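You operate a simulated robot arm through the tools that you are given. There is no shell and no other tool. Be economical: measure what you need, move in short steps, check, and stop when the job is done.

The job below is to be done with a simulated robot arm. You get a single attempt, and the scene is never put back.

JOB
Empty the small steel beaker into the round blue basin and seat it again.
Fine: shut the red stub lever and let the box cool under 60 C before you lift the beaker.

The check looks at the end state, three seconds after you hand in, the way a careful person would. Anything else that was tipped, shoved, dropped, spilled or broken makes it a failure.

ROBOT AND FRAMES
A 7-joint arm with a two-finger parallel gripper, fixed in place. Base frame: the origin is at the foot of the arm, x ahead of it, y to its left, z up; the work surface is at about z = 0.85. Units: m, degrees, N and s.
With the tool pointing down near the work surface it reaches from about 0.3 to 0.7 m from the base axis. Its first joint turns from -66.0 to 66.0 degrees. Payload 1.57 kg.
Tool frame: the origin (TCP) lies between the finger pads and is the grasp point; the fingertips stand 0.03 m ahead of it; z points along the fingers, y is the line along which they close. The gripper opens to 0.11 m. The fingers are 0.024 m wide and 0.012 m thick; the gripper's body (0.048 by 0.112 m) begins 0.078 m behind the TCP.
Orientation is that of the tool frame in the base frame, as a unit quaternion [x, y, z, w]. With the fingers straight down and closing along the base's y, the tool's x points along the base's -x, its y along +y and its z along -z.

CONTROLS
- The arm moves only by the tool nudge_tool. Its argument "deltas" is a list that holds one entry, the list of rows, each a list of 7 numbers: the shift along the base's x, y, z in units of 250 mm (1.0 is 250 mm), then the turn, a rotation vector about the base's x, y, z in units of 60 degrees (1.0 is 60 degrees), then the gripper command, from -1 (fully open) to 1 (shut), values between in proportion. In form: [[[x, y, z, wx, wy, wz, fingers], ...]]. A call has 1 to 10 rows; each row is the pose to reach, as a shift and turn from the pose commanded when the call began. A call with a number of a shift or a turn outside -1 to 1 is refused whole. A row lasts 0.2 s, in which the tool goes at most 0.05 m and 8.6 degrees; a call with a longer step from one row to the next is refused whole, and so is a gripper value outside its range. Where a pose cannot be reached the arm comes as near as it can. A force on the tool above 40 N (or 10 N above the force at the start of the call, whichever is more), or a blocked arm, ends the call early, and 0.2 s more pass. The fingers move at their own pace (about 0.108 m/s each) and stop on an object; they squeeze with about 36 N. The grip force told is the motor's: it shows also when the fingers shut on nothing. Time passes only in rows, and 0.2 s behind the last, so rows that repeat a pose let the fingers close. It gives the time, the measured TCP pose, the force on the tool (base axes), the opening and the grip force at its end, in the units of the frame above (readings bear some noise).
- Cameras (640 x 400 px; columns grow to the right, rows downward): "scene" is fixed at [0.1693, -0.4012, 1.4102]; the picture's right is [0.85, -0.52, 0.00], its down [-0.29, -0.47, -0.84] and it looks along [0.44, 0.71, -0.55] (base axes); focal length 251 px, centre (320, 200). "wrist" rides on the gripper at [-0.036, 0, -0.08] in the tool frame; the picture's right is [0.00, -1.00, 0.00], its down [0.97, 0.00, -0.24] and it looks along [0.24, 0.00, 0.97] (tool axes); focal length 218 px, centre (320, 200).
- get_image(camera): a new picture of that camera. It takes no simulated time.
- locate(camera, pixels): there is no depth. For up to 12 entries [column, row, z] of the newest picture of that camera ("zoom" is the newest enlarged one), the place [x, y] in the base frame at which the ray of that pixel passes the height z, good to about 0.002 m, but the place of the scene camera against the robot may be out by one fixed shift of up to 0.025 m in any direction. It takes no simulated time.
- close_up(camera, box): a new picture of the part [left, top, right, bottom] of that camera's present view, enlarged. It takes no simulated time.
- finish_job(): hands the job in; it is judged then, once.

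Go step by step. Measure first, check grasps and placings, and put right what went wrong. The budget is 80 turns and 54 pictures, counting those below and the enlarged ones. Unless the task says otherwise, let go and move clear before handing in, and close with one line.

The tools are called after "Emit:" as name(argument=value, ...) on one line, values as JSON. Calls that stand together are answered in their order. nudge_tool: Moves the arm, as the interface text tells. Its arguments: {"type":"object","properties":{"deltas":{"type":"array","items":{"type":"array","items":{"type":"array","items":{"type":"number"}}}}},"required":["deltas"]} The other tools are called the same way: get_image (camera) takes a picture; locate (camera, pixels) gives the place at which the rays of pixels pass given heights; close_up (camera, box) takes an enlarged picture of a part of a camera's view; finish_job () hands the job in.

At the start:

```text
time_s: 0.0
ee_pos: [0.4246, 0.1101, 1.224]
ee_rot: [0.0, 1.0, 0.0, 0.0]
force: [0.0, 0.5, -0.1]
opening: 0.1101
gripper_force: 0.2
```

scene: 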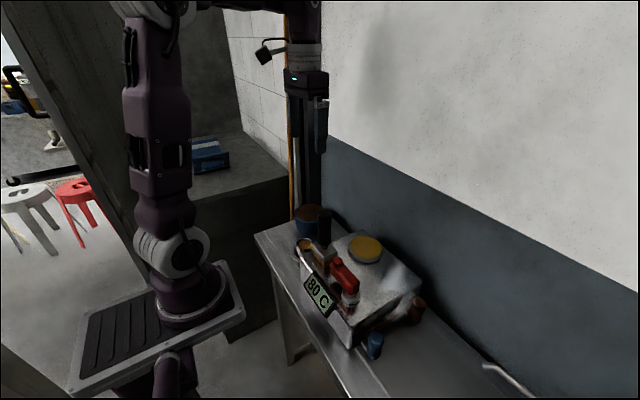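
wrist: 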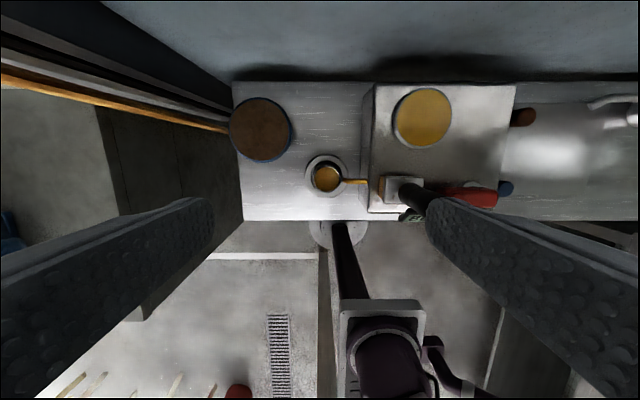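

The display reads 80 C near scene (318,295); the red lever is near (345,278) and the beaker seems to be near wrist (327,178). I will enlarge both views.

Emit:
close_up(camera="scene", box=[250, 190, 450, 370])

Emit:
close_up(camera="wrist", box=[220, 70, 540, 270])

```text
2.22 times, centred on (350, 280) of scene
```

zoom: 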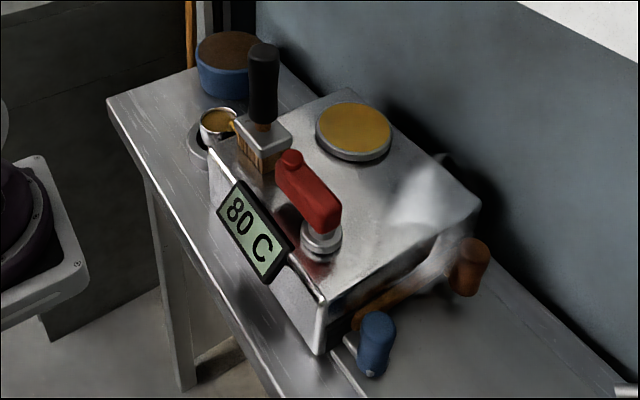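

```text
2.00 times, centred on (380, 170) of wrist
```

zoom: 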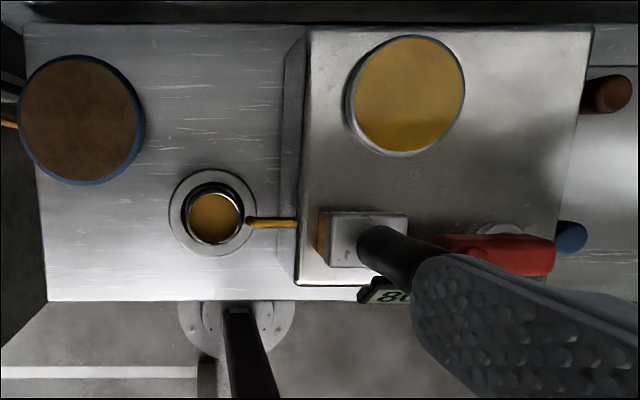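

The beaker sits on a coaster under an orange spout, and the red lever is partly hidden by a finger. I'll locate the main points and shift the camera toward -y for parallax.

Emit:
locate(camera="wrist", pixels=[[327, 178, 0.9], [327, 178, 0.95], [260, 130, 0.9], [422, 118, 1.0], [480, 197, 1.0], [403, 190, 1.0], [370, 85, 0.85], [515, 85, 1.0], [240, 220, 0.85]])

Emit:
nudge_tool(deltas=[[[0, -0.18, 0, 0, 0, 0, -1], [0, -0.36, 0, 0, 0, 0, -1], [0, -0.54, 0, 0, 0, 0, -1], [0, -0.72, 0, 0, 0, 0, -1], [0, -0.9, 0, 0, 0, 0, -1], [0, -0.9, 0, 0, 0, 0, -1]]])

Emit:
get_image(camera="wrist")

```text
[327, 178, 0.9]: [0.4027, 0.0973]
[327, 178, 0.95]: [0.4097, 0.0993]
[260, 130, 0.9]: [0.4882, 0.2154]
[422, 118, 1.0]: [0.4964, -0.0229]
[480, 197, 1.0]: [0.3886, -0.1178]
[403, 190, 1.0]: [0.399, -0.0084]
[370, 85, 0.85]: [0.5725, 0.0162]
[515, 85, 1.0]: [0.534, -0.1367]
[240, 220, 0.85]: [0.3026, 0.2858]
```

```text
time_s: 1.4
ee_pos: [0.4226, -0.1135, 1.2256]
ee_rot: [0.0, 1.0, 0.0, 0.0]
force: [0.5, 0.0, -1.2]
opening: 0.1099
gripper_force: 0.0
```

```text
49 pictures are left
```

wrist: 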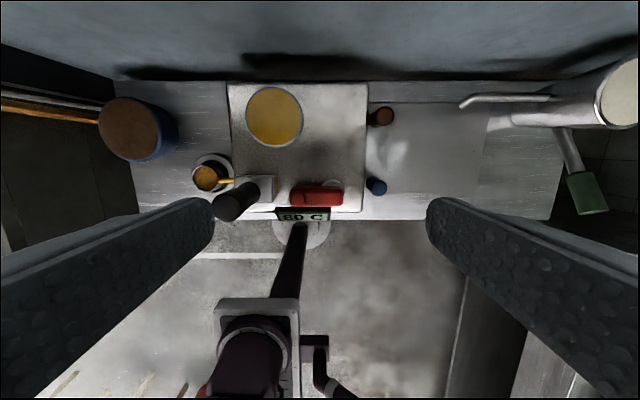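

Emit:
close_up(camera="wrist", box=[180, 70, 420, 230])

Emit:
locate(camera="wrist", pixels=[[206, 178, 0.9], [206, 178, 0.95], [274, 116, 0.95], [274, 116, 1.0], [230, 85, 1.0], [367, 85, 1.0], [365, 211, 1.0], [376, 186, 0.9], [382, 116, 0.9], [295, 197, 1.0], [338, 192, 1.0], [128, 128, 0.9]])

```text
2.50 times, centred on (300, 150) of wrist
```

zoom: 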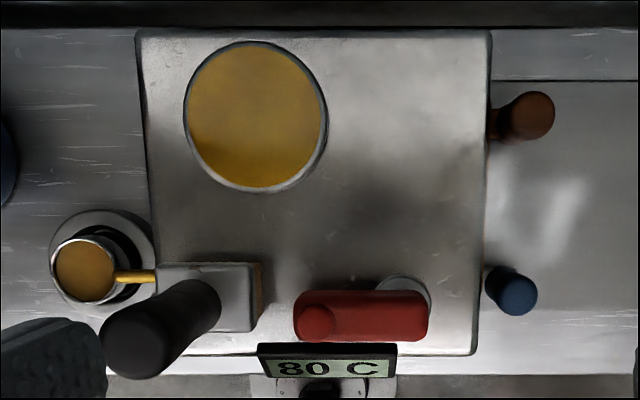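

```text
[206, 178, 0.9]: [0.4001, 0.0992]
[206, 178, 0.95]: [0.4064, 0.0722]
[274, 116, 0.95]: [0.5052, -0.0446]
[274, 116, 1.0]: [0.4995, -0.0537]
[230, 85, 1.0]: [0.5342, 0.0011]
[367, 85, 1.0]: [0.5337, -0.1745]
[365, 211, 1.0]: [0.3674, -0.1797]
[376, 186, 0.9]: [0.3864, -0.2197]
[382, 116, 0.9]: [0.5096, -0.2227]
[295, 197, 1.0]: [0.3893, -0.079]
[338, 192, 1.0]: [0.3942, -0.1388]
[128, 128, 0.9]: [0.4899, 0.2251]
```

Parallax puts the beaker rim at about (0.402, 0.098, 0.903) and the box top near 0.94. I need a side view of the red lever before touching it, so I'll tilt the wrist toward +y.

Emit:
nudge_tool(deltas=[[[0, -0.12, 0, 0.14, 0, 0, -1], [0, -0.24, -0.05, 0.28, 0, 0, -1], [0, -0.36, -0.1, 0.42, 0, 0, -1], [0, -0.48, -0.2, 0.56, 0, 0, -1], [0, -0.6, -0.3, 0.7, 0, 0, -1], [0, -0.7, -0.3, 0.84, 0, 0, -1], [0, -0.7, -0.3, 0.84, 0, 0, -1]]])

Emit:
get_image(camera="wrist")

```text
time_s: 3.0
ee_pos: [0.4153, -0.2295, 1.1666]
ee_rot: [0.005, 0.907, 0.421, 0.014]
force: [-0.2, -0.1, 0.1]
opening: 0.11
gripper_force: 0.0
out of reach, approached as far as the arm can: row 5, 6, 7
```

```text
47 pictures are left
```

wrist: 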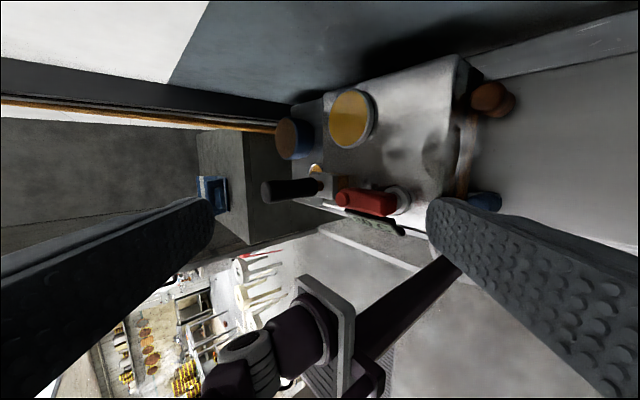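

Emit:
close_up(camera="wrist", box=[250, 50, 530, 250])

Emit:
close_up(camera="scene", box=[290, 220, 370, 330])

Emit:
close_up(camera="scene", box=[340, 270, 440, 370])

```text
2.00 times, centred on (390, 150) of wrist
```

zoom: 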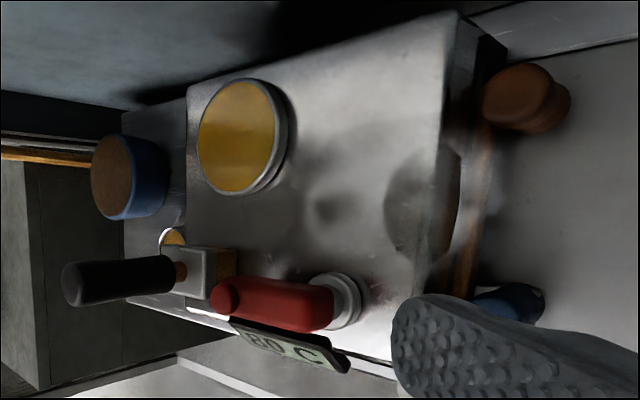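

```text
3.64 times, centred on (330, 275) of scene
```

zoom: 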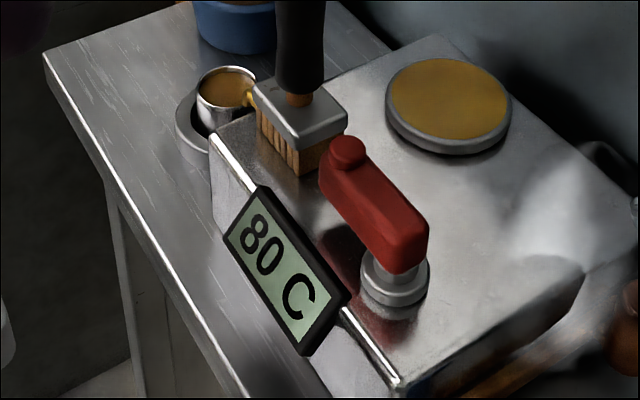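

```text
4.00 times, centred on (390, 320) of scene
```

zoom: 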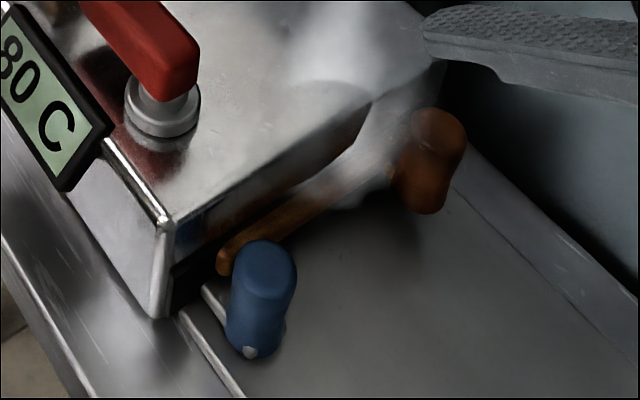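

The red lever lies along +y from a steel pivot at the box's front, with a loose brush standing beside its tip. I'll triangulate the lever height.

Emit:
locate(camera="wrist", pixels=[[341, 199, 0.95], [341, 199, 0.98], [341, 199, 1.01], [396, 201, 0.94], [396, 201, 0.96], [378, 203, 0.95], [378, 203, 0.98], [263, 191, 1.0], [263, 191, 1.05], [263, 191, 1.1], [365, 221, 0.95], [365, 221, 1.0]])

```text
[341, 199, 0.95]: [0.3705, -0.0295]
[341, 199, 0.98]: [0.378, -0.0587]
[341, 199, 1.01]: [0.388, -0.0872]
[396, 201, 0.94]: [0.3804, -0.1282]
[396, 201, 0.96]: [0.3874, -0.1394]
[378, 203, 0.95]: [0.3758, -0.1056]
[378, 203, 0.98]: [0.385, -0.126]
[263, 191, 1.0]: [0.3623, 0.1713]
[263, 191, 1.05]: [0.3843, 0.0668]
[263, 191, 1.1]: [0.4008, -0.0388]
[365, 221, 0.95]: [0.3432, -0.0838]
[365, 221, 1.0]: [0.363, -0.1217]
```

The lever spans y -0.147 to -0.069, top z about 1.0, pivot near (0.393,-0.137); the brush handle reaches about z 1.09. I'll return to straight down with the fingers shut.

Emit:
nudge_tool(deltas=[[[0, 0.1, 0, -0.14, 0, 0, 1], [0, 0.2, 0, -0.28, 0, 0, 1], [0, 0.3, 0, -0.42, 0, 0, 1], [0, 0.4, 0, -0.56, 0, 0, 1], [0, 0.5, 0, -0.7, 0, 0, 1], [0, 0.5, 0, -0.84, 0, 0, 1], [0, 0.5, 0, -0.84, 0, 0, 1]]])

```text
time_s: 4.6
ee_pos: [0.4163, -0.1036, 1.1696]
ee_rot: [0.0, 1.0, 0.0, 0.0]
force: [0.6, -0.1, 0.3]
opening: 0.0001
gripper_force: 21.8
```

The tool is upright at (0.416,-0.104,1.170) with the fingers shut. I'll yaw -90° in two halves so the gripper body stays narrow toward the brush.

Emit:
nudge_tool(deltas=[[[-0.03, 0, 0, 0, 0, -0.14, 1], [-0.06, 0, 0, 0, 0, -0.28, 1], [-0.09, 0, 0, 0, 0, -0.42, 1], [-0.12, 0, 0, 0, 0, -0.56, 1], [-0.15, 0, 0, 0, 0, -0.7, 1], [-0.16, 0, 0, 0, 0, -0.75, 1]]])

Emit:
nudge_tool(deltas=[[[-0.03, 0, 0, 0, 0, -0.14, 1], [-0.06, 0, 0, 0, 0, -0.28, 1], [-0.09, 0, 0, 0, 0, -0.42, 1], [-0.1, 0, 0, 0, 0, -0.56, 1], [-0.1, 0, 0, 0, 0, -0.7, 1], [-0.1, 0, 0, 0, 0, -0.75, 1], [-0.1, 0, 0, 0, 0, -0.75, 1]]])

Emit:
get_image(camera="wrist")

```text
time_s: 6.0
ee_pos: [0.3747, -0.1045, 1.1698]
ee_rot: [0.384, 0.923, 0.0, 0.0]
force: [0.8, -0.3, 0.8]
opening: 0.0001
gripper_force: 21.8
```

```text
time_s: 7.6
ee_pos: [0.3496, -0.1029, 1.1697]
ee_rot: [0.708, 0.707, 0.0, 0.0]
force: [-0.2, 0.6, 0.1]
opening: 0.0002
gripper_force: 20.8
```

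```text
43 pictures are left
```

wrist: 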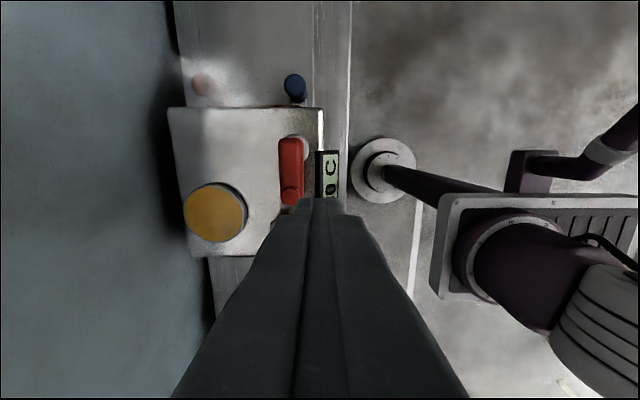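

The lever is at columns 279–304 with its knob at (292,193). I'll measure it from here.

Emit:
locate(camera="wrist", pixels=[[292, 193, 1.008], [279, 170, 1.0], [304, 170, 1.0], [290, 206, 0.99], [290, 137, 1.0], [330, 150, 0.96], [316, 180, 0.96]])

Emit:
nudge_tool(deltas=[[[0, 0.03, -0.15, 0, 0, 0, 1], [0, 0.06, -0.3, 0, 0, 0, 1], [0, 0.06, -0.4, 0, 0, 0, 1], [0, 0.06, -0.4, 0, 0, 0, 1]]])

Emit:
get_image(camera="wrist")

Emit:
close_up(camera="scene", box=[260, 190, 420, 350])

```text
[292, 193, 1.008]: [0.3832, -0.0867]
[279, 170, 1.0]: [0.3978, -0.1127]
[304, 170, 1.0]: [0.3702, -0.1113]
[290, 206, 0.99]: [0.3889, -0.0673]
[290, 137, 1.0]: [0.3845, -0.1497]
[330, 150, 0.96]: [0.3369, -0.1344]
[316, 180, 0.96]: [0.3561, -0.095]
```

```text
time_s: 8.6
ee_pos: [0.3505, -0.0873, 1.07]
ee_rot: [0.707, 0.707, -0.001, -0.002]
force: [0.5, -0.7, 1.1]
opening: 0.0
gripper_force: 21.2
```

```text
42 pictures are left
```

wrist: 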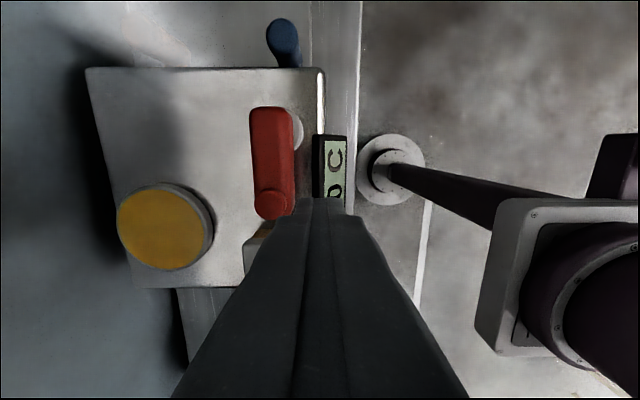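

```text
2.50 times, centred on (340, 270) of scene
```

zoom: 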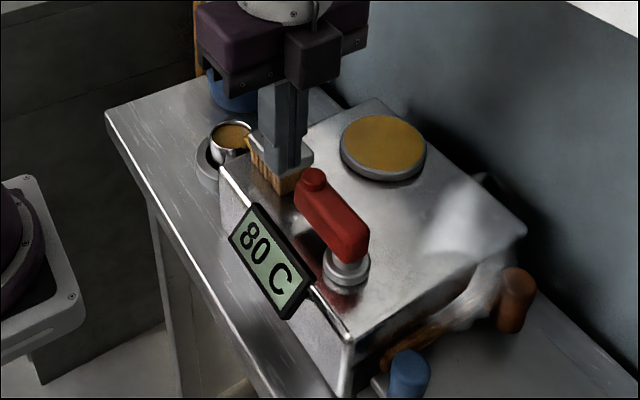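

The lever's near face is at x≈0.370, and the shut fingers are at x 0.350±0.012, so there is a gap. I'll lower to TCP z 1.010 and push gently toward +x (clockwise).

Emit:
nudge_tool(deltas=[[[0, 0, -0.12, 0, 0, 0, 1], [0, 0, -0.24, 0, 0, 0, 1], [0, 0, -0.24, 0, 0, 0, 1]]])

Emit:
nudge_tool(deltas=[[[0.03, 0.0, 0, 0, 0, 0, 1], [0.06, 0.01, 0, 0, 0, 0, 1], [0.09, 0.02, 0, 0, 0, 0, 1], [0.12, 0.03, 0, 0, 0, 0, 1], [0.12, 0.03, 0, 0, 0, 0, 1]]])

Emit:
close_up(camera="scene", box=[260, 190, 420, 350])

```text
time_s: 9.4
ee_pos: [0.3501, -0.086, 1.0109]
ee_rot: [0.707, 0.707, -0.001, 0.0]
force: [0.3, -0.3, 0.1]
opening: 0.0
gripper_force: 21.2
```

```text
time_s: 10.6
ee_pos: [0.38, -0.0811, 1.0098]
ee_rot: [0.707, 0.707, 0.001, -0.001]
force: [-2.7, -0.7, 0.2]
opening: 0.0
gripper_force: 21.9
```

```text
2.50 times, centred on (340, 270) of scene
```

zoom: 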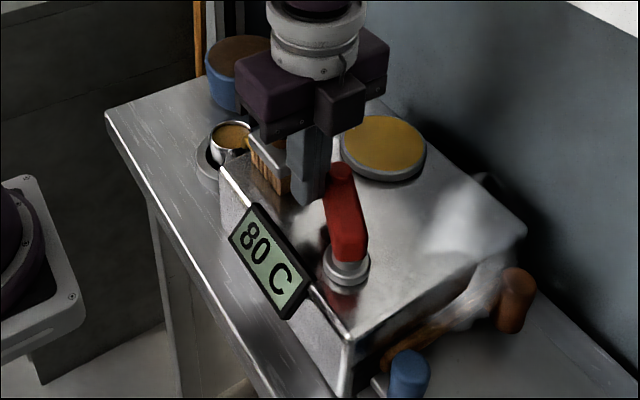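

The lever turned easily (2.7 N), about 25° so far. I'll continue along the arc toward 90°.

Emit:
nudge_tool(deltas=[[[0.042, 0, 0, 0, 0, 0, 1], [0.084, 0, 0, 0, 0, 0, 1], [0.112, -0.01, 0, 0, 0, 0, 1], [0.14, -0.024, 0, 0, 0, 0, 1], [0.165, -0.04, 0, 0, 0, 0, 1], [0.188, -0.06, 0, 0, 0, 0, 1], [0.21, -0.083, 0, 0, 0, 0, 1], [0.228, -0.108, 0, 0, 0, 0, 1], [0.228, -0.108, 0, 0, 0, 0, 1]]])

Emit:
close_up(camera="scene", box=[260, 190, 420, 350])

```text
time_s: 12.6
ee_pos: [0.4367, -0.1078, 1.0095]
ee_rot: [0.707, 0.707, 0.0, 0.0]
force: [-0.4, 1.0, 0.3]
opening: 0.0002
gripper_force: 22.3
```

```text
2.50 times, centred on (340, 270) of scene
```

zoom: 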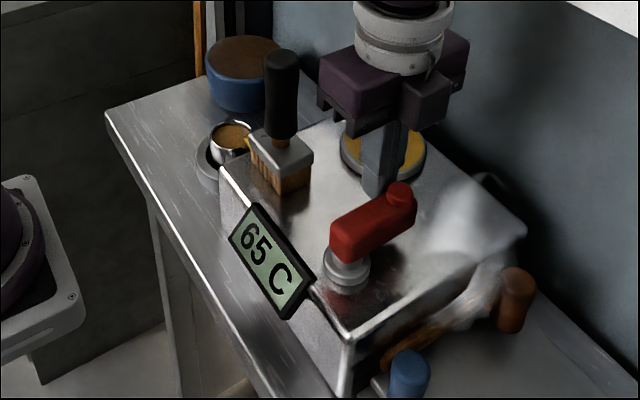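

The display has dropped to 65 C, so this is the shut direction. I'll push a little further to check for a stop.

Emit:
nudge_tool(deltas=[[[0.0, -0.015, 0, 0, 0, 0, 1], [0.0, -0.03, 0, 0, 0, 0, 1], [0, -0.045, 0, 0, 0, 0, 1], [0, -0.045, 0, 0, 0, 0, 1]]])

Emit:
close_up(camera="scene", box=[260, 190, 420, 350])

```text
time_s: 13.3
ee_pos: [0.4375, -0.1075, 1.0092]
ee_rot: [0.705, 0.709, 0.003, -0.005]
force: [-0.8, 13.4, 3.3]
opening: 0.0
gripper_force: 21.4
stopped in row 3: the force on the tool passed its limit (the readings are from after the stop); the commanded pose is now the measured one
```

```text
2.50 times, centred on (340, 270) of scene
```

zoom: 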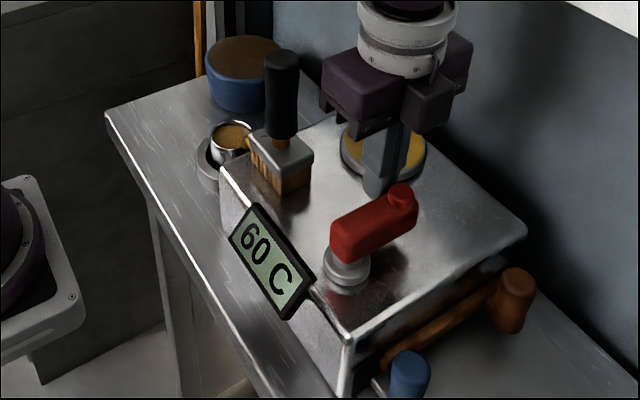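

The lever is at its stop (13 N), the steam has stopped, and the display reads 60 C and is falling. I'll back off, rise, and yaw back while moving toward the beaker.

Emit:
nudge_tool(deltas=[[[0, 0.03, 0, 0, 0, 0, 1], [0, 0.03, 0.15, 0, 0, 0, 1], [0, 0.03, 0.3, 0, 0, 0, 1], [0, 0.03, 0.45, 0, 0, 0, 1], [0, 0.03, 0.6, 0, 0, 0, 1], [0, 0.03, 0.7, 0, 0, 0, 1]]])

Emit:
nudge_tool(deltas=[[[0, 0.1, 0, 0, 0, 0.14, 0], [0, 0.2, 0, 0, 0, 0.28, -0.5], [0, 0.3, 0, 0, 0, 0.42, -1], [0, 0.4, 0, 0, 0, 0.56, -1], [0, 0.5, 0, 0, 0, 0.7, -1], [0, 0.6, 0, 0, 0, 0.84, -1], [0, 0.7, 0, 0, 0, 0.98, -1], [0, 0.8, 0, 0, 0, 0.98, -1]]])

Emit:
nudge_tool(deltas=[[[-0.05, 0, 0, 0, 0, 0.14, -1], [-0.1, 0, 0, 0, 0, 0.28, -1], [-0.15, 0, 0, 0, 0, 0.42, -1], [-0.15, 0, 0, 0, 0, 0.52, -1], [-0.15, 0, 0, 0, 0, 0.52, -1]]])

Emit:
get_image(camera="wrist")

```text
time_s: 14.7
ee_pos: [0.4381, -0.1031, 1.1844]
ee_rot: [0.706, 0.708, 0.003, -0.004]
force: [-0.2, -0.2, 0.1]
opening: 0.0
gripper_force: 21.4
```

```text
time_s: 16.5
ee_pos: [0.4375, 0.0943, 1.1843]
ee_rot: [0.267, 0.964, 0.001, -0.004]
force: [0.2, -0.1, 0.7]
opening: 0.1096
gripper_force: 0.0
```

```text
time_s: 17.7
ee_pos: [0.3994, 0.0942, 1.1832]
ee_rot: [-0.002, 1.0, -0.001, -0.005]
force: [0.4, 0.2, -0.1]
opening: 0.1102
gripper_force: 0.0
```

```text
37 pictures are left
```

wrist: 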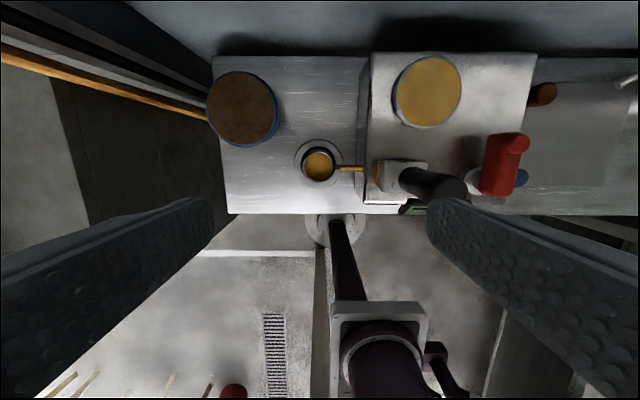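

Emit:
close_up(camera="wrist", box=[200, 60, 440, 210])

Emit:
close_up(camera="scene", box=[280, 195, 360, 295])

```text
2.67 times, centred on (320, 135) of wrist
```

zoom: 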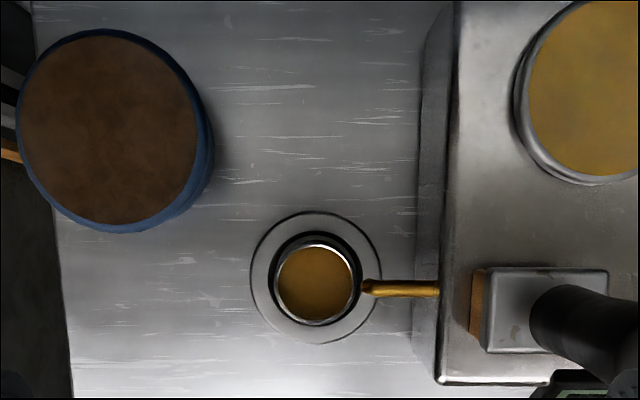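

```text
4.00 times, centred on (320, 245) of scene
```

zoom: 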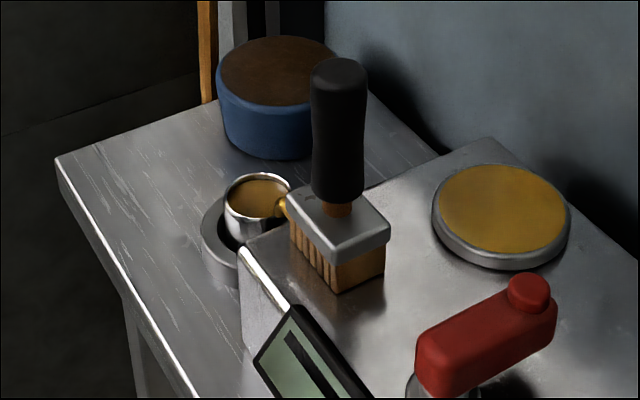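

The beaker (rim about 53 mm) sits in a ring, and a drip spout ends just beside its -y side, so the fingers must close along x. I'll locate the precise points from here.

Emit:
locate(camera="wrist", pixels=[[319.6, 166.5, 0.903], [303, 166, 0.903], [336, 166, 0.903], [337, 167.5, 0.91], [364, 168, 0.94], [241, 109, 0.9], [207, 109, 0.9], [277, 109, 0.9], [318, 163, 0.86], [241, 72, 0.9], [241, 145, 0.9]])

```text
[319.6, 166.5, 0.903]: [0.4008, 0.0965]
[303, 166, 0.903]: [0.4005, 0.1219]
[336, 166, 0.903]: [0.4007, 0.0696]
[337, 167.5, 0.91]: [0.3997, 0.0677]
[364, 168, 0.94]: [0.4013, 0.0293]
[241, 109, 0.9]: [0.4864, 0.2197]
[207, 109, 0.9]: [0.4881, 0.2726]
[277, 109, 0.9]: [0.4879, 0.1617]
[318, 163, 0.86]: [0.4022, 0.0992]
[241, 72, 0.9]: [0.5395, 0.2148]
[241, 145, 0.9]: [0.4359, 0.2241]
```

Beaker centre is about (0.401,0.0965), rim near 0.903; basin centre about (0.485,0.213), radius 0.055, top about 0.917. I'll rehearse the pour empty-handed first, moving over the basin and then tilting so the fingers swing away from the base.

Emit:
nudge_tool(deltas=[[[0.06, 0.08, 0, 0, 0, 0.1, -1], [0.12, 0.16, -0.05, 0, 0, 0.2, -1], [0.18, 0.24, -0.15, 0, 0, 0.3, -1], [0.24, 0.34, -0.3, 0, 0, 0.4, -1], [0.34, 0.46, -0.42, 0, 0, 0.4, -1], [0.34, 0.476, -0.49, 0, 0, 0.4, -1]]])

Emit:
nudge_tool(deltas=[[[0, 0, 0, 0.057, -0.128, 0, -1], [0, 0, 0, 0.114, -0.256, 0, -1], [0, 0, 0, 0.171, -0.384, 0, -1], [0, 0, 0, 0.228, -0.512, 0, -1], [0, 0, 0, 0.285, -0.64, 0, -1], [0, 0, 0, 0.342, -0.768, 0, -1], [0, 0, 0, 0.399, -0.896, 0, -1], [0, 0, 0, 0.399, -0.896, 0, -1]]])

Emit:
nudge_tool(deltas=[[[0, 0, 0, 0.057, -0.128, 0, -1], [0, 0, 0, 0.114, -0.256, 0, -1], [0, 0, 0, 0.171, -0.384, 0, -1], [0, 0, 0, 0.228, -0.512, 0, -1], [0, 0, 0, 0.285, -0.64, 0, -1], [0, 0, 0, 0.342, -0.768, 0, -1], [0, 0, 0, 0.342, -0.768, 0, -1]]])

Emit:
get_image(camera="scene")

```text
time_s: 19.1
ee_pos: [0.4866, 0.2155, 1.0619]
ee_rot: [-0.211, 0.978, -0.001, -0.004]
force: [-0.2, 0.0, 0.4]
opening: 0.1099
gripper_force: 0.1
```

```text
time_s: 20.9
ee_pos: [0.4852, 0.2167, 1.0616]
ee_rot: [-0.183, 0.853, 0.101, 0.477]
force: [-0.1, -0.2, 0.1]
opening: 0.1098
gripper_force: 0.0
```

```text
time_s: 22.5
ee_pos: [0.5166, 0.2078, 1.0625]
ee_rot: [-0.121, 0.569, 0.167, 0.796]
force: [-0.3, -1.0, 0.6]
opening: 0.1102
gripper_force: 0.0
out of reach, approached as far as the arm can: row 2, 3, 4, 5, 6, 7
```

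```text
34 pictures are left
```

scene: 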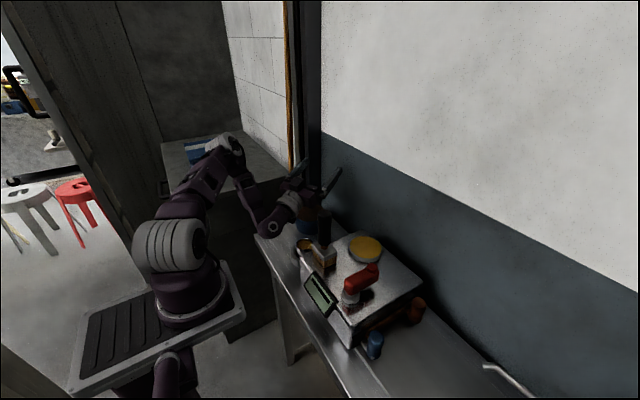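

The arm tilts to about 109° but is pushed 30 mm forward because the wrist is folded too close. I'll rehearse with the pour direction turned (fingers toward -30°), which puts the wrist farther out over free space.

Emit:
nudge_tool(deltas=[[[-0.02, 0, 0, -0.057, 0.128, 0, -1], [-0.05, 0, 0, -0.114, 0.256, 0, -1], [-0.09, 0.0, 0, -0.171, 0.384, 0, -1], [-0.126, 0.02, 0, -0.228, 0.512, 0, -1], [-0.126, 0.02, 0, -0.285, 0.64, 0, -1], [-0.126, 0.02, 0, -0.342, 0.768, 0, -1], [-0.126, 0.02, 0, -0.38, 0.854, 0, -1]]])

Emit:
nudge_tool(deltas=[[[0, 0, 0, -0.057, 0.128, 0, -1], [0, 0, 0, -0.114, 0.256, 0, -1], [0, 0, 0, -0.171, 0.384, 0, -1], [0, 0, 0, -0.228, 0.512, 0, -1], [0, 0, 0, -0.285, 0.64, 0, -1], [0, 0, 0, -0.342, 0.768, 0, -1], [0, 0, 0, -0.36, 0.809, 0, -1]]])

Emit:
nudge_tool(deltas=[[[0, 0, 0, 0, 0, -0.14, -1], [0, 0, 0, 0, 0, -0.28, -1], [0, 0, 0, 0, 0, -0.42, -1], [0, 0, 0, 0, 0, -0.56, -1], [0, 0, 0, 0, 0, -0.7, -1], [0, 0, 0, 0, 0, -0.84, -1], [0, 0, 0, 0, 0, -0.9, -1]]])

```text
time_s: 24.1
ee_pos: [0.4864, 0.2119, 1.0647]
ee_rot: [-0.188, 0.876, 0.091, 0.434]
force: [0.8, -0.9, -1.0]
opening: 0.11
gripper_force: 0.1
out of reach, approached as far as the arm can: row 3, 4
```

```text
time_s: 25.7
ee_pos: [0.486, 0.2107, 1.0658]
ee_rot: [-0.209, 0.978, -0.001, -0.004]
force: [0.5, -0.3, 0.7]
opening: 0.11
gripper_force: 0.1
out of reach, approached as far as the arm can: row 2
```

```text
time_s: 27.3
ee_pos: [0.4837, 0.2108, 1.0646]
ee_rot: [0.258, 0.966, 0.001, -0.004]
force: [-0.2, -0.6, 0.3]
opening: 0.1101
gripper_force: 0.0
```

Upright again with yaw -30°. Next is the rehearsal tilt about (-0.5,-0.866).

Emit:
nudge_tool(deltas=[[[0, 0, 0, -0.07, -0.121, 0, -1], [0, 0, 0, -0.14, -0.242, 0, -1], [0, 0, 0, -0.21, -0.363, 0, -1], [0, 0, 0, -0.28, -0.484, 0, -1], [0, 0, 0, -0.35, -0.605, 0, -1], [0, 0, 0, -0.42, -0.726, 0, -1], [0, 0, 0, -0.49, -0.847, 0, -1], [0, 0, 0, -0.56, -0.968, 0, -1], [0, 0, 0, -0.56, -0.968, 0, -1]]])

Emit:
nudge_tool(deltas=[[[0, 0, 0, -0.07, -0.121, 0, -1], [0, 0, 0, -0.14, -0.242, 0, -1], [0, 0, 0, -0.21, -0.363, 0, -1], [0, 0, 0, -0.28, -0.484, 0, -1], [0, 0, 0, -0.35, -0.605, 0, -1], [0, 0, 0, -0.42, -0.726, 0, -1], [0, 0, 0, -0.42, -0.726, 0, -1]]])

Emit:
get_image(camera="scene")

```text
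time_s: 29.3
ee_pos: [0.4842, 0.2106, 1.0647]
ee_rot: [0.215, 0.806, -0.144, 0.532]
force: [-0.2, -0.7, 0.4]
opening: 0.1098
gripper_force: 0.1
```

```text
time_s: 30.9
ee_pos: [0.5114, 0.2604, 1.0824]
ee_rot: [0.134, 0.504, -0.223, 0.824]
force: [-0.5, -0.2, -1.6]
opening: 0.11
gripper_force: 0.1
out of reach, approached as far as the arm can: row 3, 4, 5, 6, 7
```

```text
33 pictures are left
```

scene: 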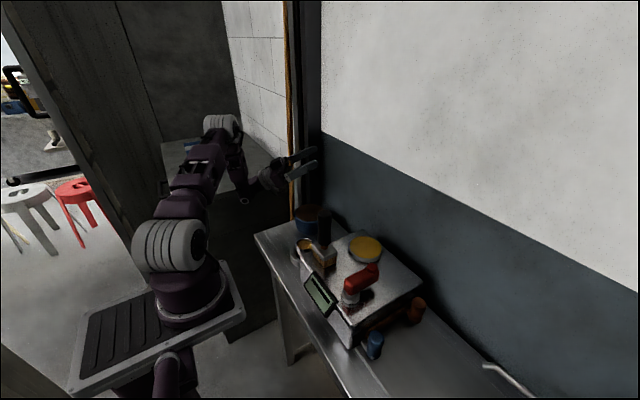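

Tilt reached about 117° but again with drift once past about 80°. I'll check whether more height at the same tilt lets the arm stay over the basin.

Emit:
nudge_tool(deltas=[[[-0.03, -0.05, 0.1, 0, 0, 0, -1], [-0.06, -0.1, 0.18, 0, 0, 0, -1], [-0.1, -0.19, 0.24, 0, 0, 0, -1], [-0.1, -0.19, 0.24, 0, 0, 0, -1]]])

```text
time_s: 31.9
ee_pos: [0.4986, 0.2323, 1.1557]
ee_rot: [0.134, 0.505, -0.225, 0.823]
force: [0.7, -0.6, -0.2]
opening: 0.11
gripper_force: 0.0
out of reach, approached as far as the arm can: row 1, 2, 3, 4
```

Extra height helps only partly, so instead I'll grasp the beaker with the hand pre-tilted toward +y; a tool tilt of about 80° then gives about 120° on the beaker. First I'll untilt and move above the beaker.

Emit:
nudge_tool(deltas=[[[0, 0, 0, 0.07, 0.121, 0, -1], [0, 0, 0, 0.14, 0.242, 0, -1], [0, 0, 0, 0.21, 0.363, 0, -1], [0, 0, 0, 0.28, 0.484, 0, -1], [0, 0, 0, 0.35, 0.605, 0, -1], [0, 0, 0, 0.42, 0.726, 0, -1], [0, 0, 0, 0.49, 0.847, 0, -1]]])

Emit:
nudge_tool(deltas=[[[-0.05, -0.06, 0, 0.07, 0.121, 0, -1], [-0.1, -0.12, 0, 0.14, 0.242, 0, -1], [-0.15, -0.18, 0, 0.21, 0.363, 0, -1], [-0.2, -0.24, 0, 0.28, 0.484, 0, -1], [-0.25, -0.3, 0, 0.35, 0.605, 0, -1], [-0.3, -0.36, 0, 0.42, 0.726, 0, -1], [-0.35, -0.42, 0, 0.485, 0.838, 0, -1], [-0.37, -0.45, 0, 0.485, 0.838, 0, -1]]])

Emit:
nudge_tool(deltas=[[[0, 0, 0, 0, 0, 0.14, -1], [0, 0, 0, 0, 0, 0.28, -1], [0, 0, 0, 0, 0, 0.42, -1], [0, 0, 0, 0, 0, 0.56, -1], [0, 0, 0, 0, 0, 0.7, -1], [0, 0, 0, 0, 0, 0.84, -1], [0, 0, 0, 0, 0, 0.98, -1]]])

Emit:
nudge_tool(deltas=[[[0, 0, 0, 0, 0, 0.14, -1], [0, 0, 0, 0, 0, 0.28, -1], [0, 0, 0, 0, 0, 0.42, -1], [0, 0, 0, 0, 0, 0.56, -1], [0, 0, 0, 0, 0, 0.7, -1], [0, 0, 0, 0, 0, 0.84, -1], [0, 0, 0, 0, 0, 0.98, -1], [0, 0, 0, 0, 0, 1.0, -1]]])

```text
time_s: 33.5
ee_pos: [0.4975, 0.2339, 1.1556]
ee_rot: [0.224, 0.844, -0.127, 0.469]
force: [-0.1, 0.3, 0.6]
opening: 0.1103
gripper_force: 0.2
```

```text
time_s: 35.3
ee_pos: [0.4059, 0.1232, 1.1548]
ee_rot: [0.257, 0.966, 0.0, 0.001]
force: [-0.3, -0.5, 0.2]
opening: 0.1102
gripper_force: 0.0
```

```text
time_s: 36.9
ee_pos: [0.407, 0.1223, 1.1544]
ee_rot: [-0.251, 0.968, 0.001, 0.002]
force: [0.1, 0.0, 0.4]
opening: 0.1099
gripper_force: 0.3
```

```text
time_s: 38.7
ee_pos: [0.4061, 0.1226, 1.1549]
ee_rot: [-0.701, 0.713, 0.001, 0.001]
force: [0.2, -0.5, -0.4]
opening: 0.1099
gripper_force: 0.0
```

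Yaw is about 89°. I'll now pre-tilt by -40° about x and look.

Emit:
nudge_tool(deltas=[[[0, 0, 0, -0.14, 0, 0, -1], [0, 0, 0, -0.28, 0, 0, -1], [0, 0, 0, -0.42, 0, 0, -1], [0, 0, -0.1, -0.56, 0, 0, -1], [0, 0, -0.2, -0.667, 0, 0, -1], [0, 0, -0.2, -0.667, 0, 0, -1]]])

Emit:
get_image(camera="wrist")

Emit:
get_image(camera="scene")

```text
time_s: 40.1
ee_pos: [0.4064, 0.1215, 1.1059]
ee_rot: [-0.659, 0.67, -0.244, -0.239]
force: [0.3, 0.5, 0.6]
opening: 0.1101
gripper_force: 0.2
```

```text
32 pictures are left
```

wrist: 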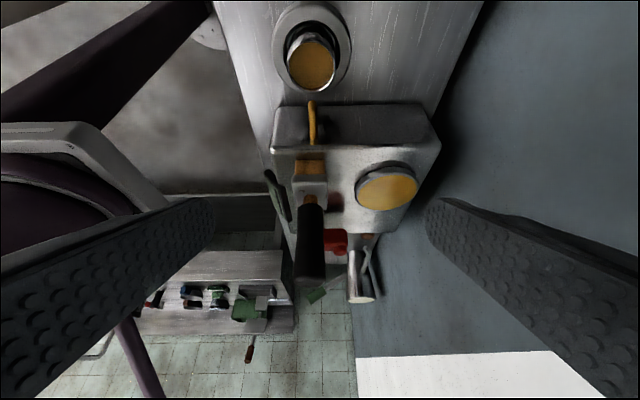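

```text
31 pictures are left
```

scene: 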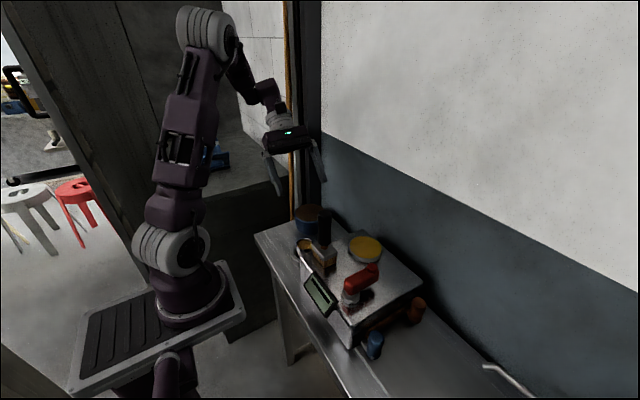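

The pre-tilted view shows the beaker at (312,55) in its ring, with the spout at (312,110). I'll enlarge and measure.

Emit:
close_up(camera="wrist", box=[240, 0, 400, 120])

Emit:
close_up(camera="scene", box=[285, 230, 345, 310])

```text
3.33 times, centred on (320, 60) of wrist
```

zoom: 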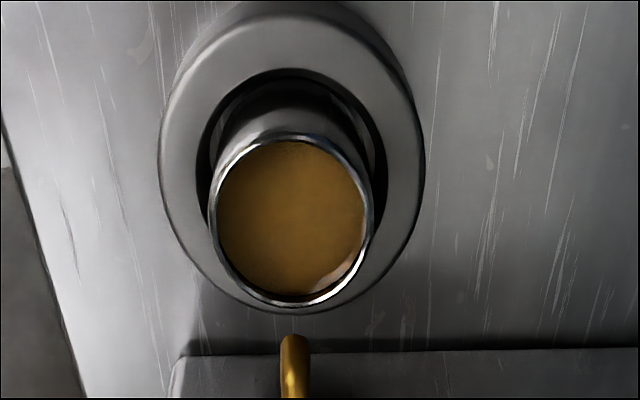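

```text
5.00 times, centred on (315, 270) of scene
```

zoom: 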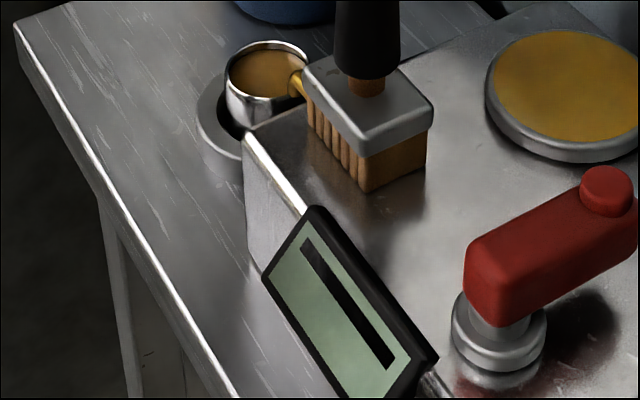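

The spout ends clear of the rim. The display shows only a dark bar instead of digits, so I'll look at it closely and measure the beaker.

Emit:
close_up(camera="scene", box=[303, 268, 343, 318])

Emit:
locate(camera="wrist", pixels=[[307.6, 66, 0.893], [307.6, 66, 0.903], [307.6, 66, 0.913], [283, 65, 0.903], [332, 65, 0.903], [308, 91, 0.903], [308, 40, 0.903], [308, 161, 0.95], [308, 161, 0.92], [307.6, 47, 0.865], [307, 5, 0.86], [307, 93, 0.87]])

```text
8.00 times, centred on (323, 293) of scene
```

zoom: 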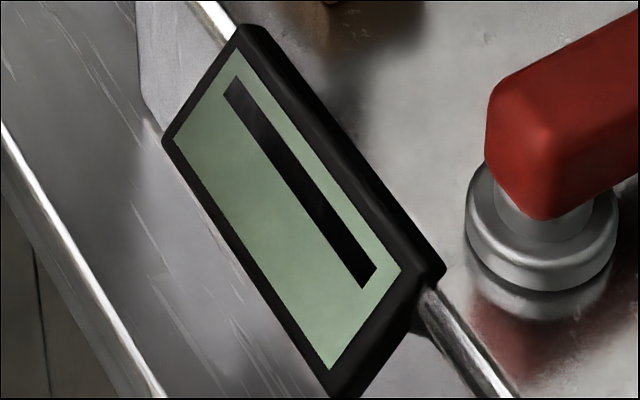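

```text
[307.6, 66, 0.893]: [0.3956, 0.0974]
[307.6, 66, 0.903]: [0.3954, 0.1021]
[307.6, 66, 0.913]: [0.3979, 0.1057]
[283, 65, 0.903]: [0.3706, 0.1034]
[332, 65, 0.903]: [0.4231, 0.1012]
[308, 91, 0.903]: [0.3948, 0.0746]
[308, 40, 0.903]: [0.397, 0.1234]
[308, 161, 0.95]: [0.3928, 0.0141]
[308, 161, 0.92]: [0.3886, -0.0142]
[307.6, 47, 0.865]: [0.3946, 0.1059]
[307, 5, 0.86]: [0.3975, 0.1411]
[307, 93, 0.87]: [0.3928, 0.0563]
```

The display bar has replaced the digits since it passed below 60 C, and the steam is gone, so the box has cooled. Beaker centre is about (0.399,0.098), and I'll descend part way at the pre-tilted angle and check.

Emit:
nudge_tool(deltas=[[[-0.01, -0.02, -0.15, 0, 0, 0, -1], [-0.02, -0.04, -0.3, 0, 0, 0, -1], [-0.03, -0.062, -0.45, 0, 0, 0, -1], [-0.03, -0.062, -0.58, 0, 0, 0, -1], [-0.03, -0.062, -0.58, 0, 0, 0, -1]]])

Emit:
get_image(camera="wrist")

Emit:
close_up(camera="scene", box=[270, 180, 370, 320])

```text
time_s: 41.3
ee_pos: [0.3969, 0.1077, 0.9609]
ee_rot: [-0.659, 0.671, -0.244, -0.238]
force: [-0.3, 0.8, 0.5]
opening: 0.1099
gripper_force: 0.0
```

```text
27 pictures are left
```

wrist: 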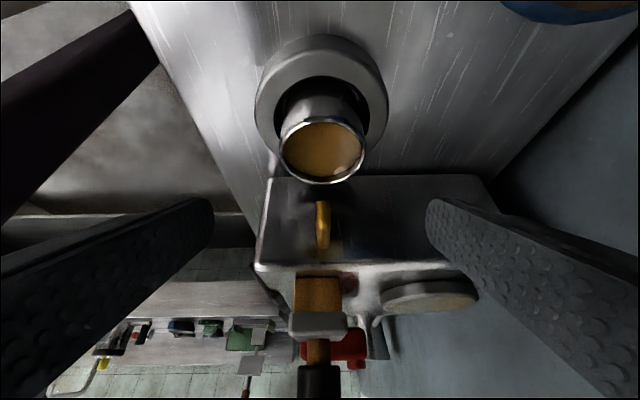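

```text
2.86 times, centred on (320, 250) of scene
```

zoom: 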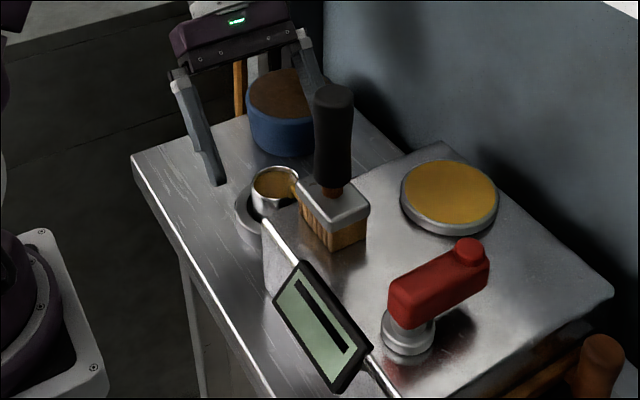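

The beaker rim spans columns 280–366, rows 116–184. I'll measure it from this nearer view.

Emit:
locate(camera="wrist", pixels=[[280, 150, 0.9], [366, 150, 0.9], [323, 116, 0.9], [323, 184, 0.9], [280, 150, 0.91], [366, 150, 0.91], [255, 105, 0.87], [389, 105, 0.87], [322, 35, 0.85], [255, 105, 0.86], [389, 105, 0.86]])

```text
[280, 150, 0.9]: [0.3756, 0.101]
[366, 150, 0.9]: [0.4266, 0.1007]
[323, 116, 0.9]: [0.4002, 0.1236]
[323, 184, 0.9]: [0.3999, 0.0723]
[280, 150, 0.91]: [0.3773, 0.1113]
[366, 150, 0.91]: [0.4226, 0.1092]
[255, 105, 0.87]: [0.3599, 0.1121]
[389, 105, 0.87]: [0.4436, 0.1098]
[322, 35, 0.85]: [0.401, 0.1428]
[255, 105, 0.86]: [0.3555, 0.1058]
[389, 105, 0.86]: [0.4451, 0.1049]
```

The rim is at z≈0.900, centred on (0.4005,0.098). I'll descend to TCP z≈0.908 so the fingertips stay just above the ring.

Emit:
nudge_tool(deltas=[[[0.01, 0, -0.07, 0, 0, 0, -1], [0.012, 0, -0.14, 0, 0, 0, -1], [0.012, 0, -0.18, 0, 0, 0, -1], [0.012, 0, -0.212, 0, 0, 0, -1], [0.012, 0, -0.212, 0, 0, 0, -1]]])

Emit:
get_image(camera="wrist")

Emit:
close_up(camera="scene", box=[270, 200, 350, 300])

```text
time_s: 42.5
ee_pos: [0.4012, 0.1057, 0.9061]
ee_rot: [-0.659, 0.671, -0.243, -0.238]
force: [0.6, -0.1, -0.3]
opening: 0.11
gripper_force: 0.2
```

```text
25 pictures are left
```

wrist: 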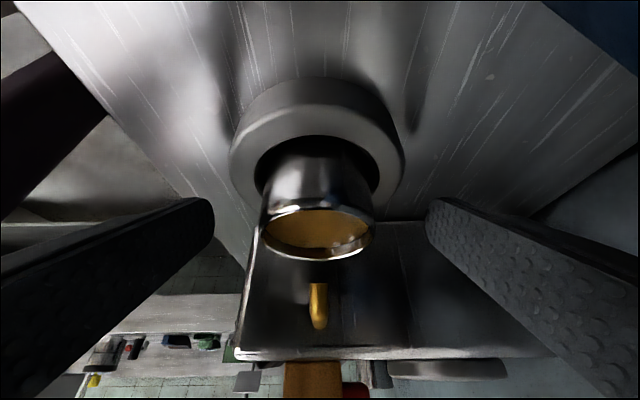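

```text
4.00 times, centred on (310, 250) of scene
```

zoom: 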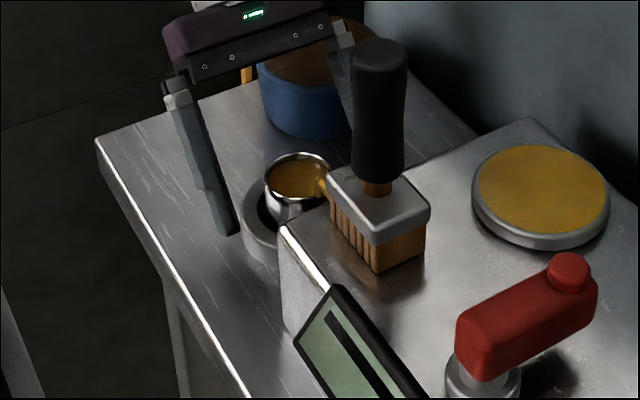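

The beaker is centred between the fingers (column 317). Before closing I'll check the ring's top height from this view.

Emit:
locate(camera="wrist", pixels=[[229, 165, 0.86], [405, 165, 0.86], [229, 165, 0.87], [405, 165, 0.87], [229, 165, 0.88], [405, 165, 0.88], [317, 107, 0.87], [317, 78, 0.85], [317, 107, 0.88], [317, 107, 0.86]])

```text
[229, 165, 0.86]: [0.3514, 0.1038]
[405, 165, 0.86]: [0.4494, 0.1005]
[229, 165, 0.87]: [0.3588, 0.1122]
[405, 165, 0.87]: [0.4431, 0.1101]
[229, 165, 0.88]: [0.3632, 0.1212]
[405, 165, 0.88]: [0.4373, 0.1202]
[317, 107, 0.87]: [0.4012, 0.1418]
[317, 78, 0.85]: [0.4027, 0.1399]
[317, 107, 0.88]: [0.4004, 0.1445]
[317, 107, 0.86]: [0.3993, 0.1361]
```

The ring top is about z 0.869 and the lowest finger corner about 0.875, so it is clear. I'll close on the beaker.

Emit:
nudge_tool(deltas=[[[0, 0, 0, 0, 0, 0, -0.3], [0, 0, 0, 0, 0, 0, 0], [0, 0, 0, 0, 0, 0, 0.3], [0, 0, 0, 0, 0, 0, 0.6], [0, 0, 0, 0, 0, 0, 1], [0, 0, 0, 0, 0, 0, 1]]])

Emit:
get_image(camera="wrist")

```text
time_s: 43.9
ee_pos: [0.4012, 0.1055, 0.9073]
ee_rot: [-0.659, 0.67, -0.243, -0.238]
force: [-0.8, 0.6, 1.5]
opening: 0.0499
gripper_force: 36.0
```

```text
23 pictures are left
```

wrist: 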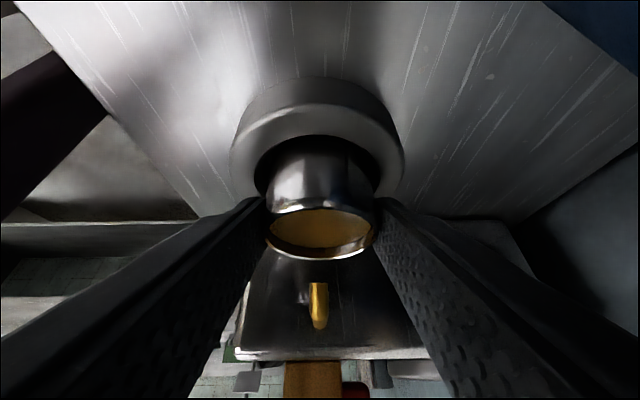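

The grip holds the 50 mm beaker with 36 N. I'll lift slowly straight up.

Emit:
nudge_tool(deltas=[[[0, 0, 0.02, 0, 0, 0, 1], [0, 0, 0.06, 0, 0, 0, 1], [0, 0, 0.12, 0, 0, 0, 1], [0, 0, 0.2, 0, 0, 0, 1], [0, 0, 0.28, 0, 0, 0, 1], [0, 0, 0.36, 0, 0, 0, 1], [0, 0, 0.44, 0, 0, 0, 1], [0, 0, 0.52, 0, 0, 0, 1], [0, 0, 0.56, 0, 0, 0, 1], [0, 0, 0.56, 0, 0, 0, 1]]])

Emit:
close_up(camera="scene", box=[260, 170, 360, 300])

```text
time_s: 46.1
ee_pos: [0.4014, 0.1074, 1.0469]
ee_rot: [-0.659, 0.671, -0.243, -0.239]
force: [0.6, 0.0, -1.1]
opening: 0.05
gripper_force: 35.9
```

```text
3.08 times, centred on (310, 235) of scene
```

zoom: 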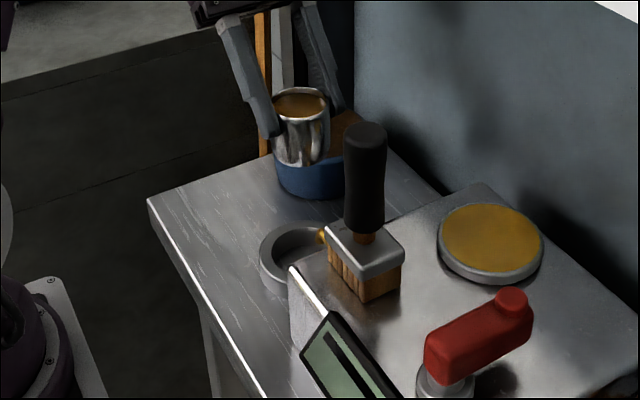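

The beaker is lifted level and the ring is empty. I'll carry it gently over the basin, keeping it level and yawing about 8° so the hand will stay clear of the brush when it tilts.

Emit:
nudge_tool(deltas=[[[0.02, 0.03, 0, 0, 0, 0.015, 1], [0.06, 0.08, 0, 0, 0, 0.03, 1], [0.11, 0.15, 0, 0, 0, 0.05, 1], [0.17, 0.23, 0, 0, 0, 0.07, 1], [0.23, 0.32, 0, 0, 0, 0.09, 1], [0.28, 0.4, -0.03, 0, 0, 0.11, 1], [0.32, 0.455, -0.08, 0, 0, 0.125, 1], [0.334, 0.48, -0.13, 0, 0, 0.133, 1], [0.334, 0.484, -0.16, 0, 0, 0.133, 1], [0.334, 0.484, -0.16, 0, 0, 0.133, 1]]])

Emit:
get_image(camera="wrist")

Emit:
get_image(camera="scene")

```text
time_s: 48.3
ee_pos: [0.4859, 0.2281, 1.0077]
ee_rot: [0.704, -0.623, 0.259, 0.221]
force: [-0.3, -0.5, -0.7]
opening: 0.05
gripper_force: 36.4
```

```text
21 pictures are left
```

wrist: 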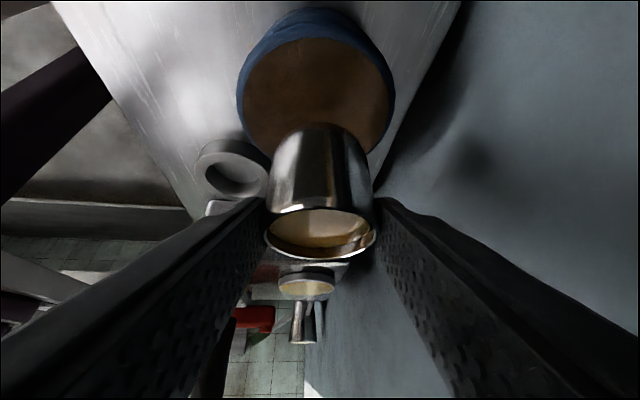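

```text
20 pictures are left
```

scene: 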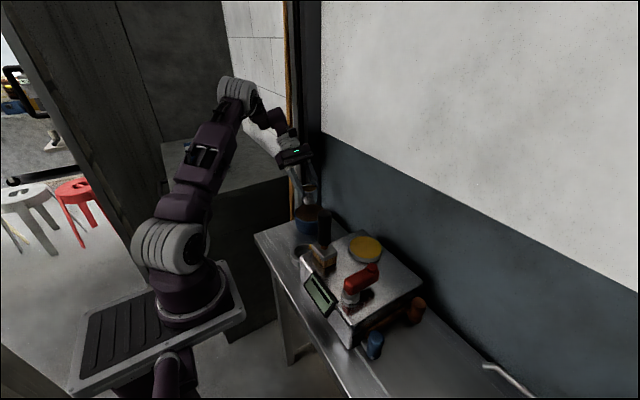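

The beaker is level above the basin, with the basin rim at columns 240–395. I'll verify the basin position from here.

Emit:
locate(camera="wrist", pixels=[[240, 92, 0.915], [395, 92, 0.915], [317, 38, 0.915], [317, 92, 0.915], [365, 155, 0.915]])

```text
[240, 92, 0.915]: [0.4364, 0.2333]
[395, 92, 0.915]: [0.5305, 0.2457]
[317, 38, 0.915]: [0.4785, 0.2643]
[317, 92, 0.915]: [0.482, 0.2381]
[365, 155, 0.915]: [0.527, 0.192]
```

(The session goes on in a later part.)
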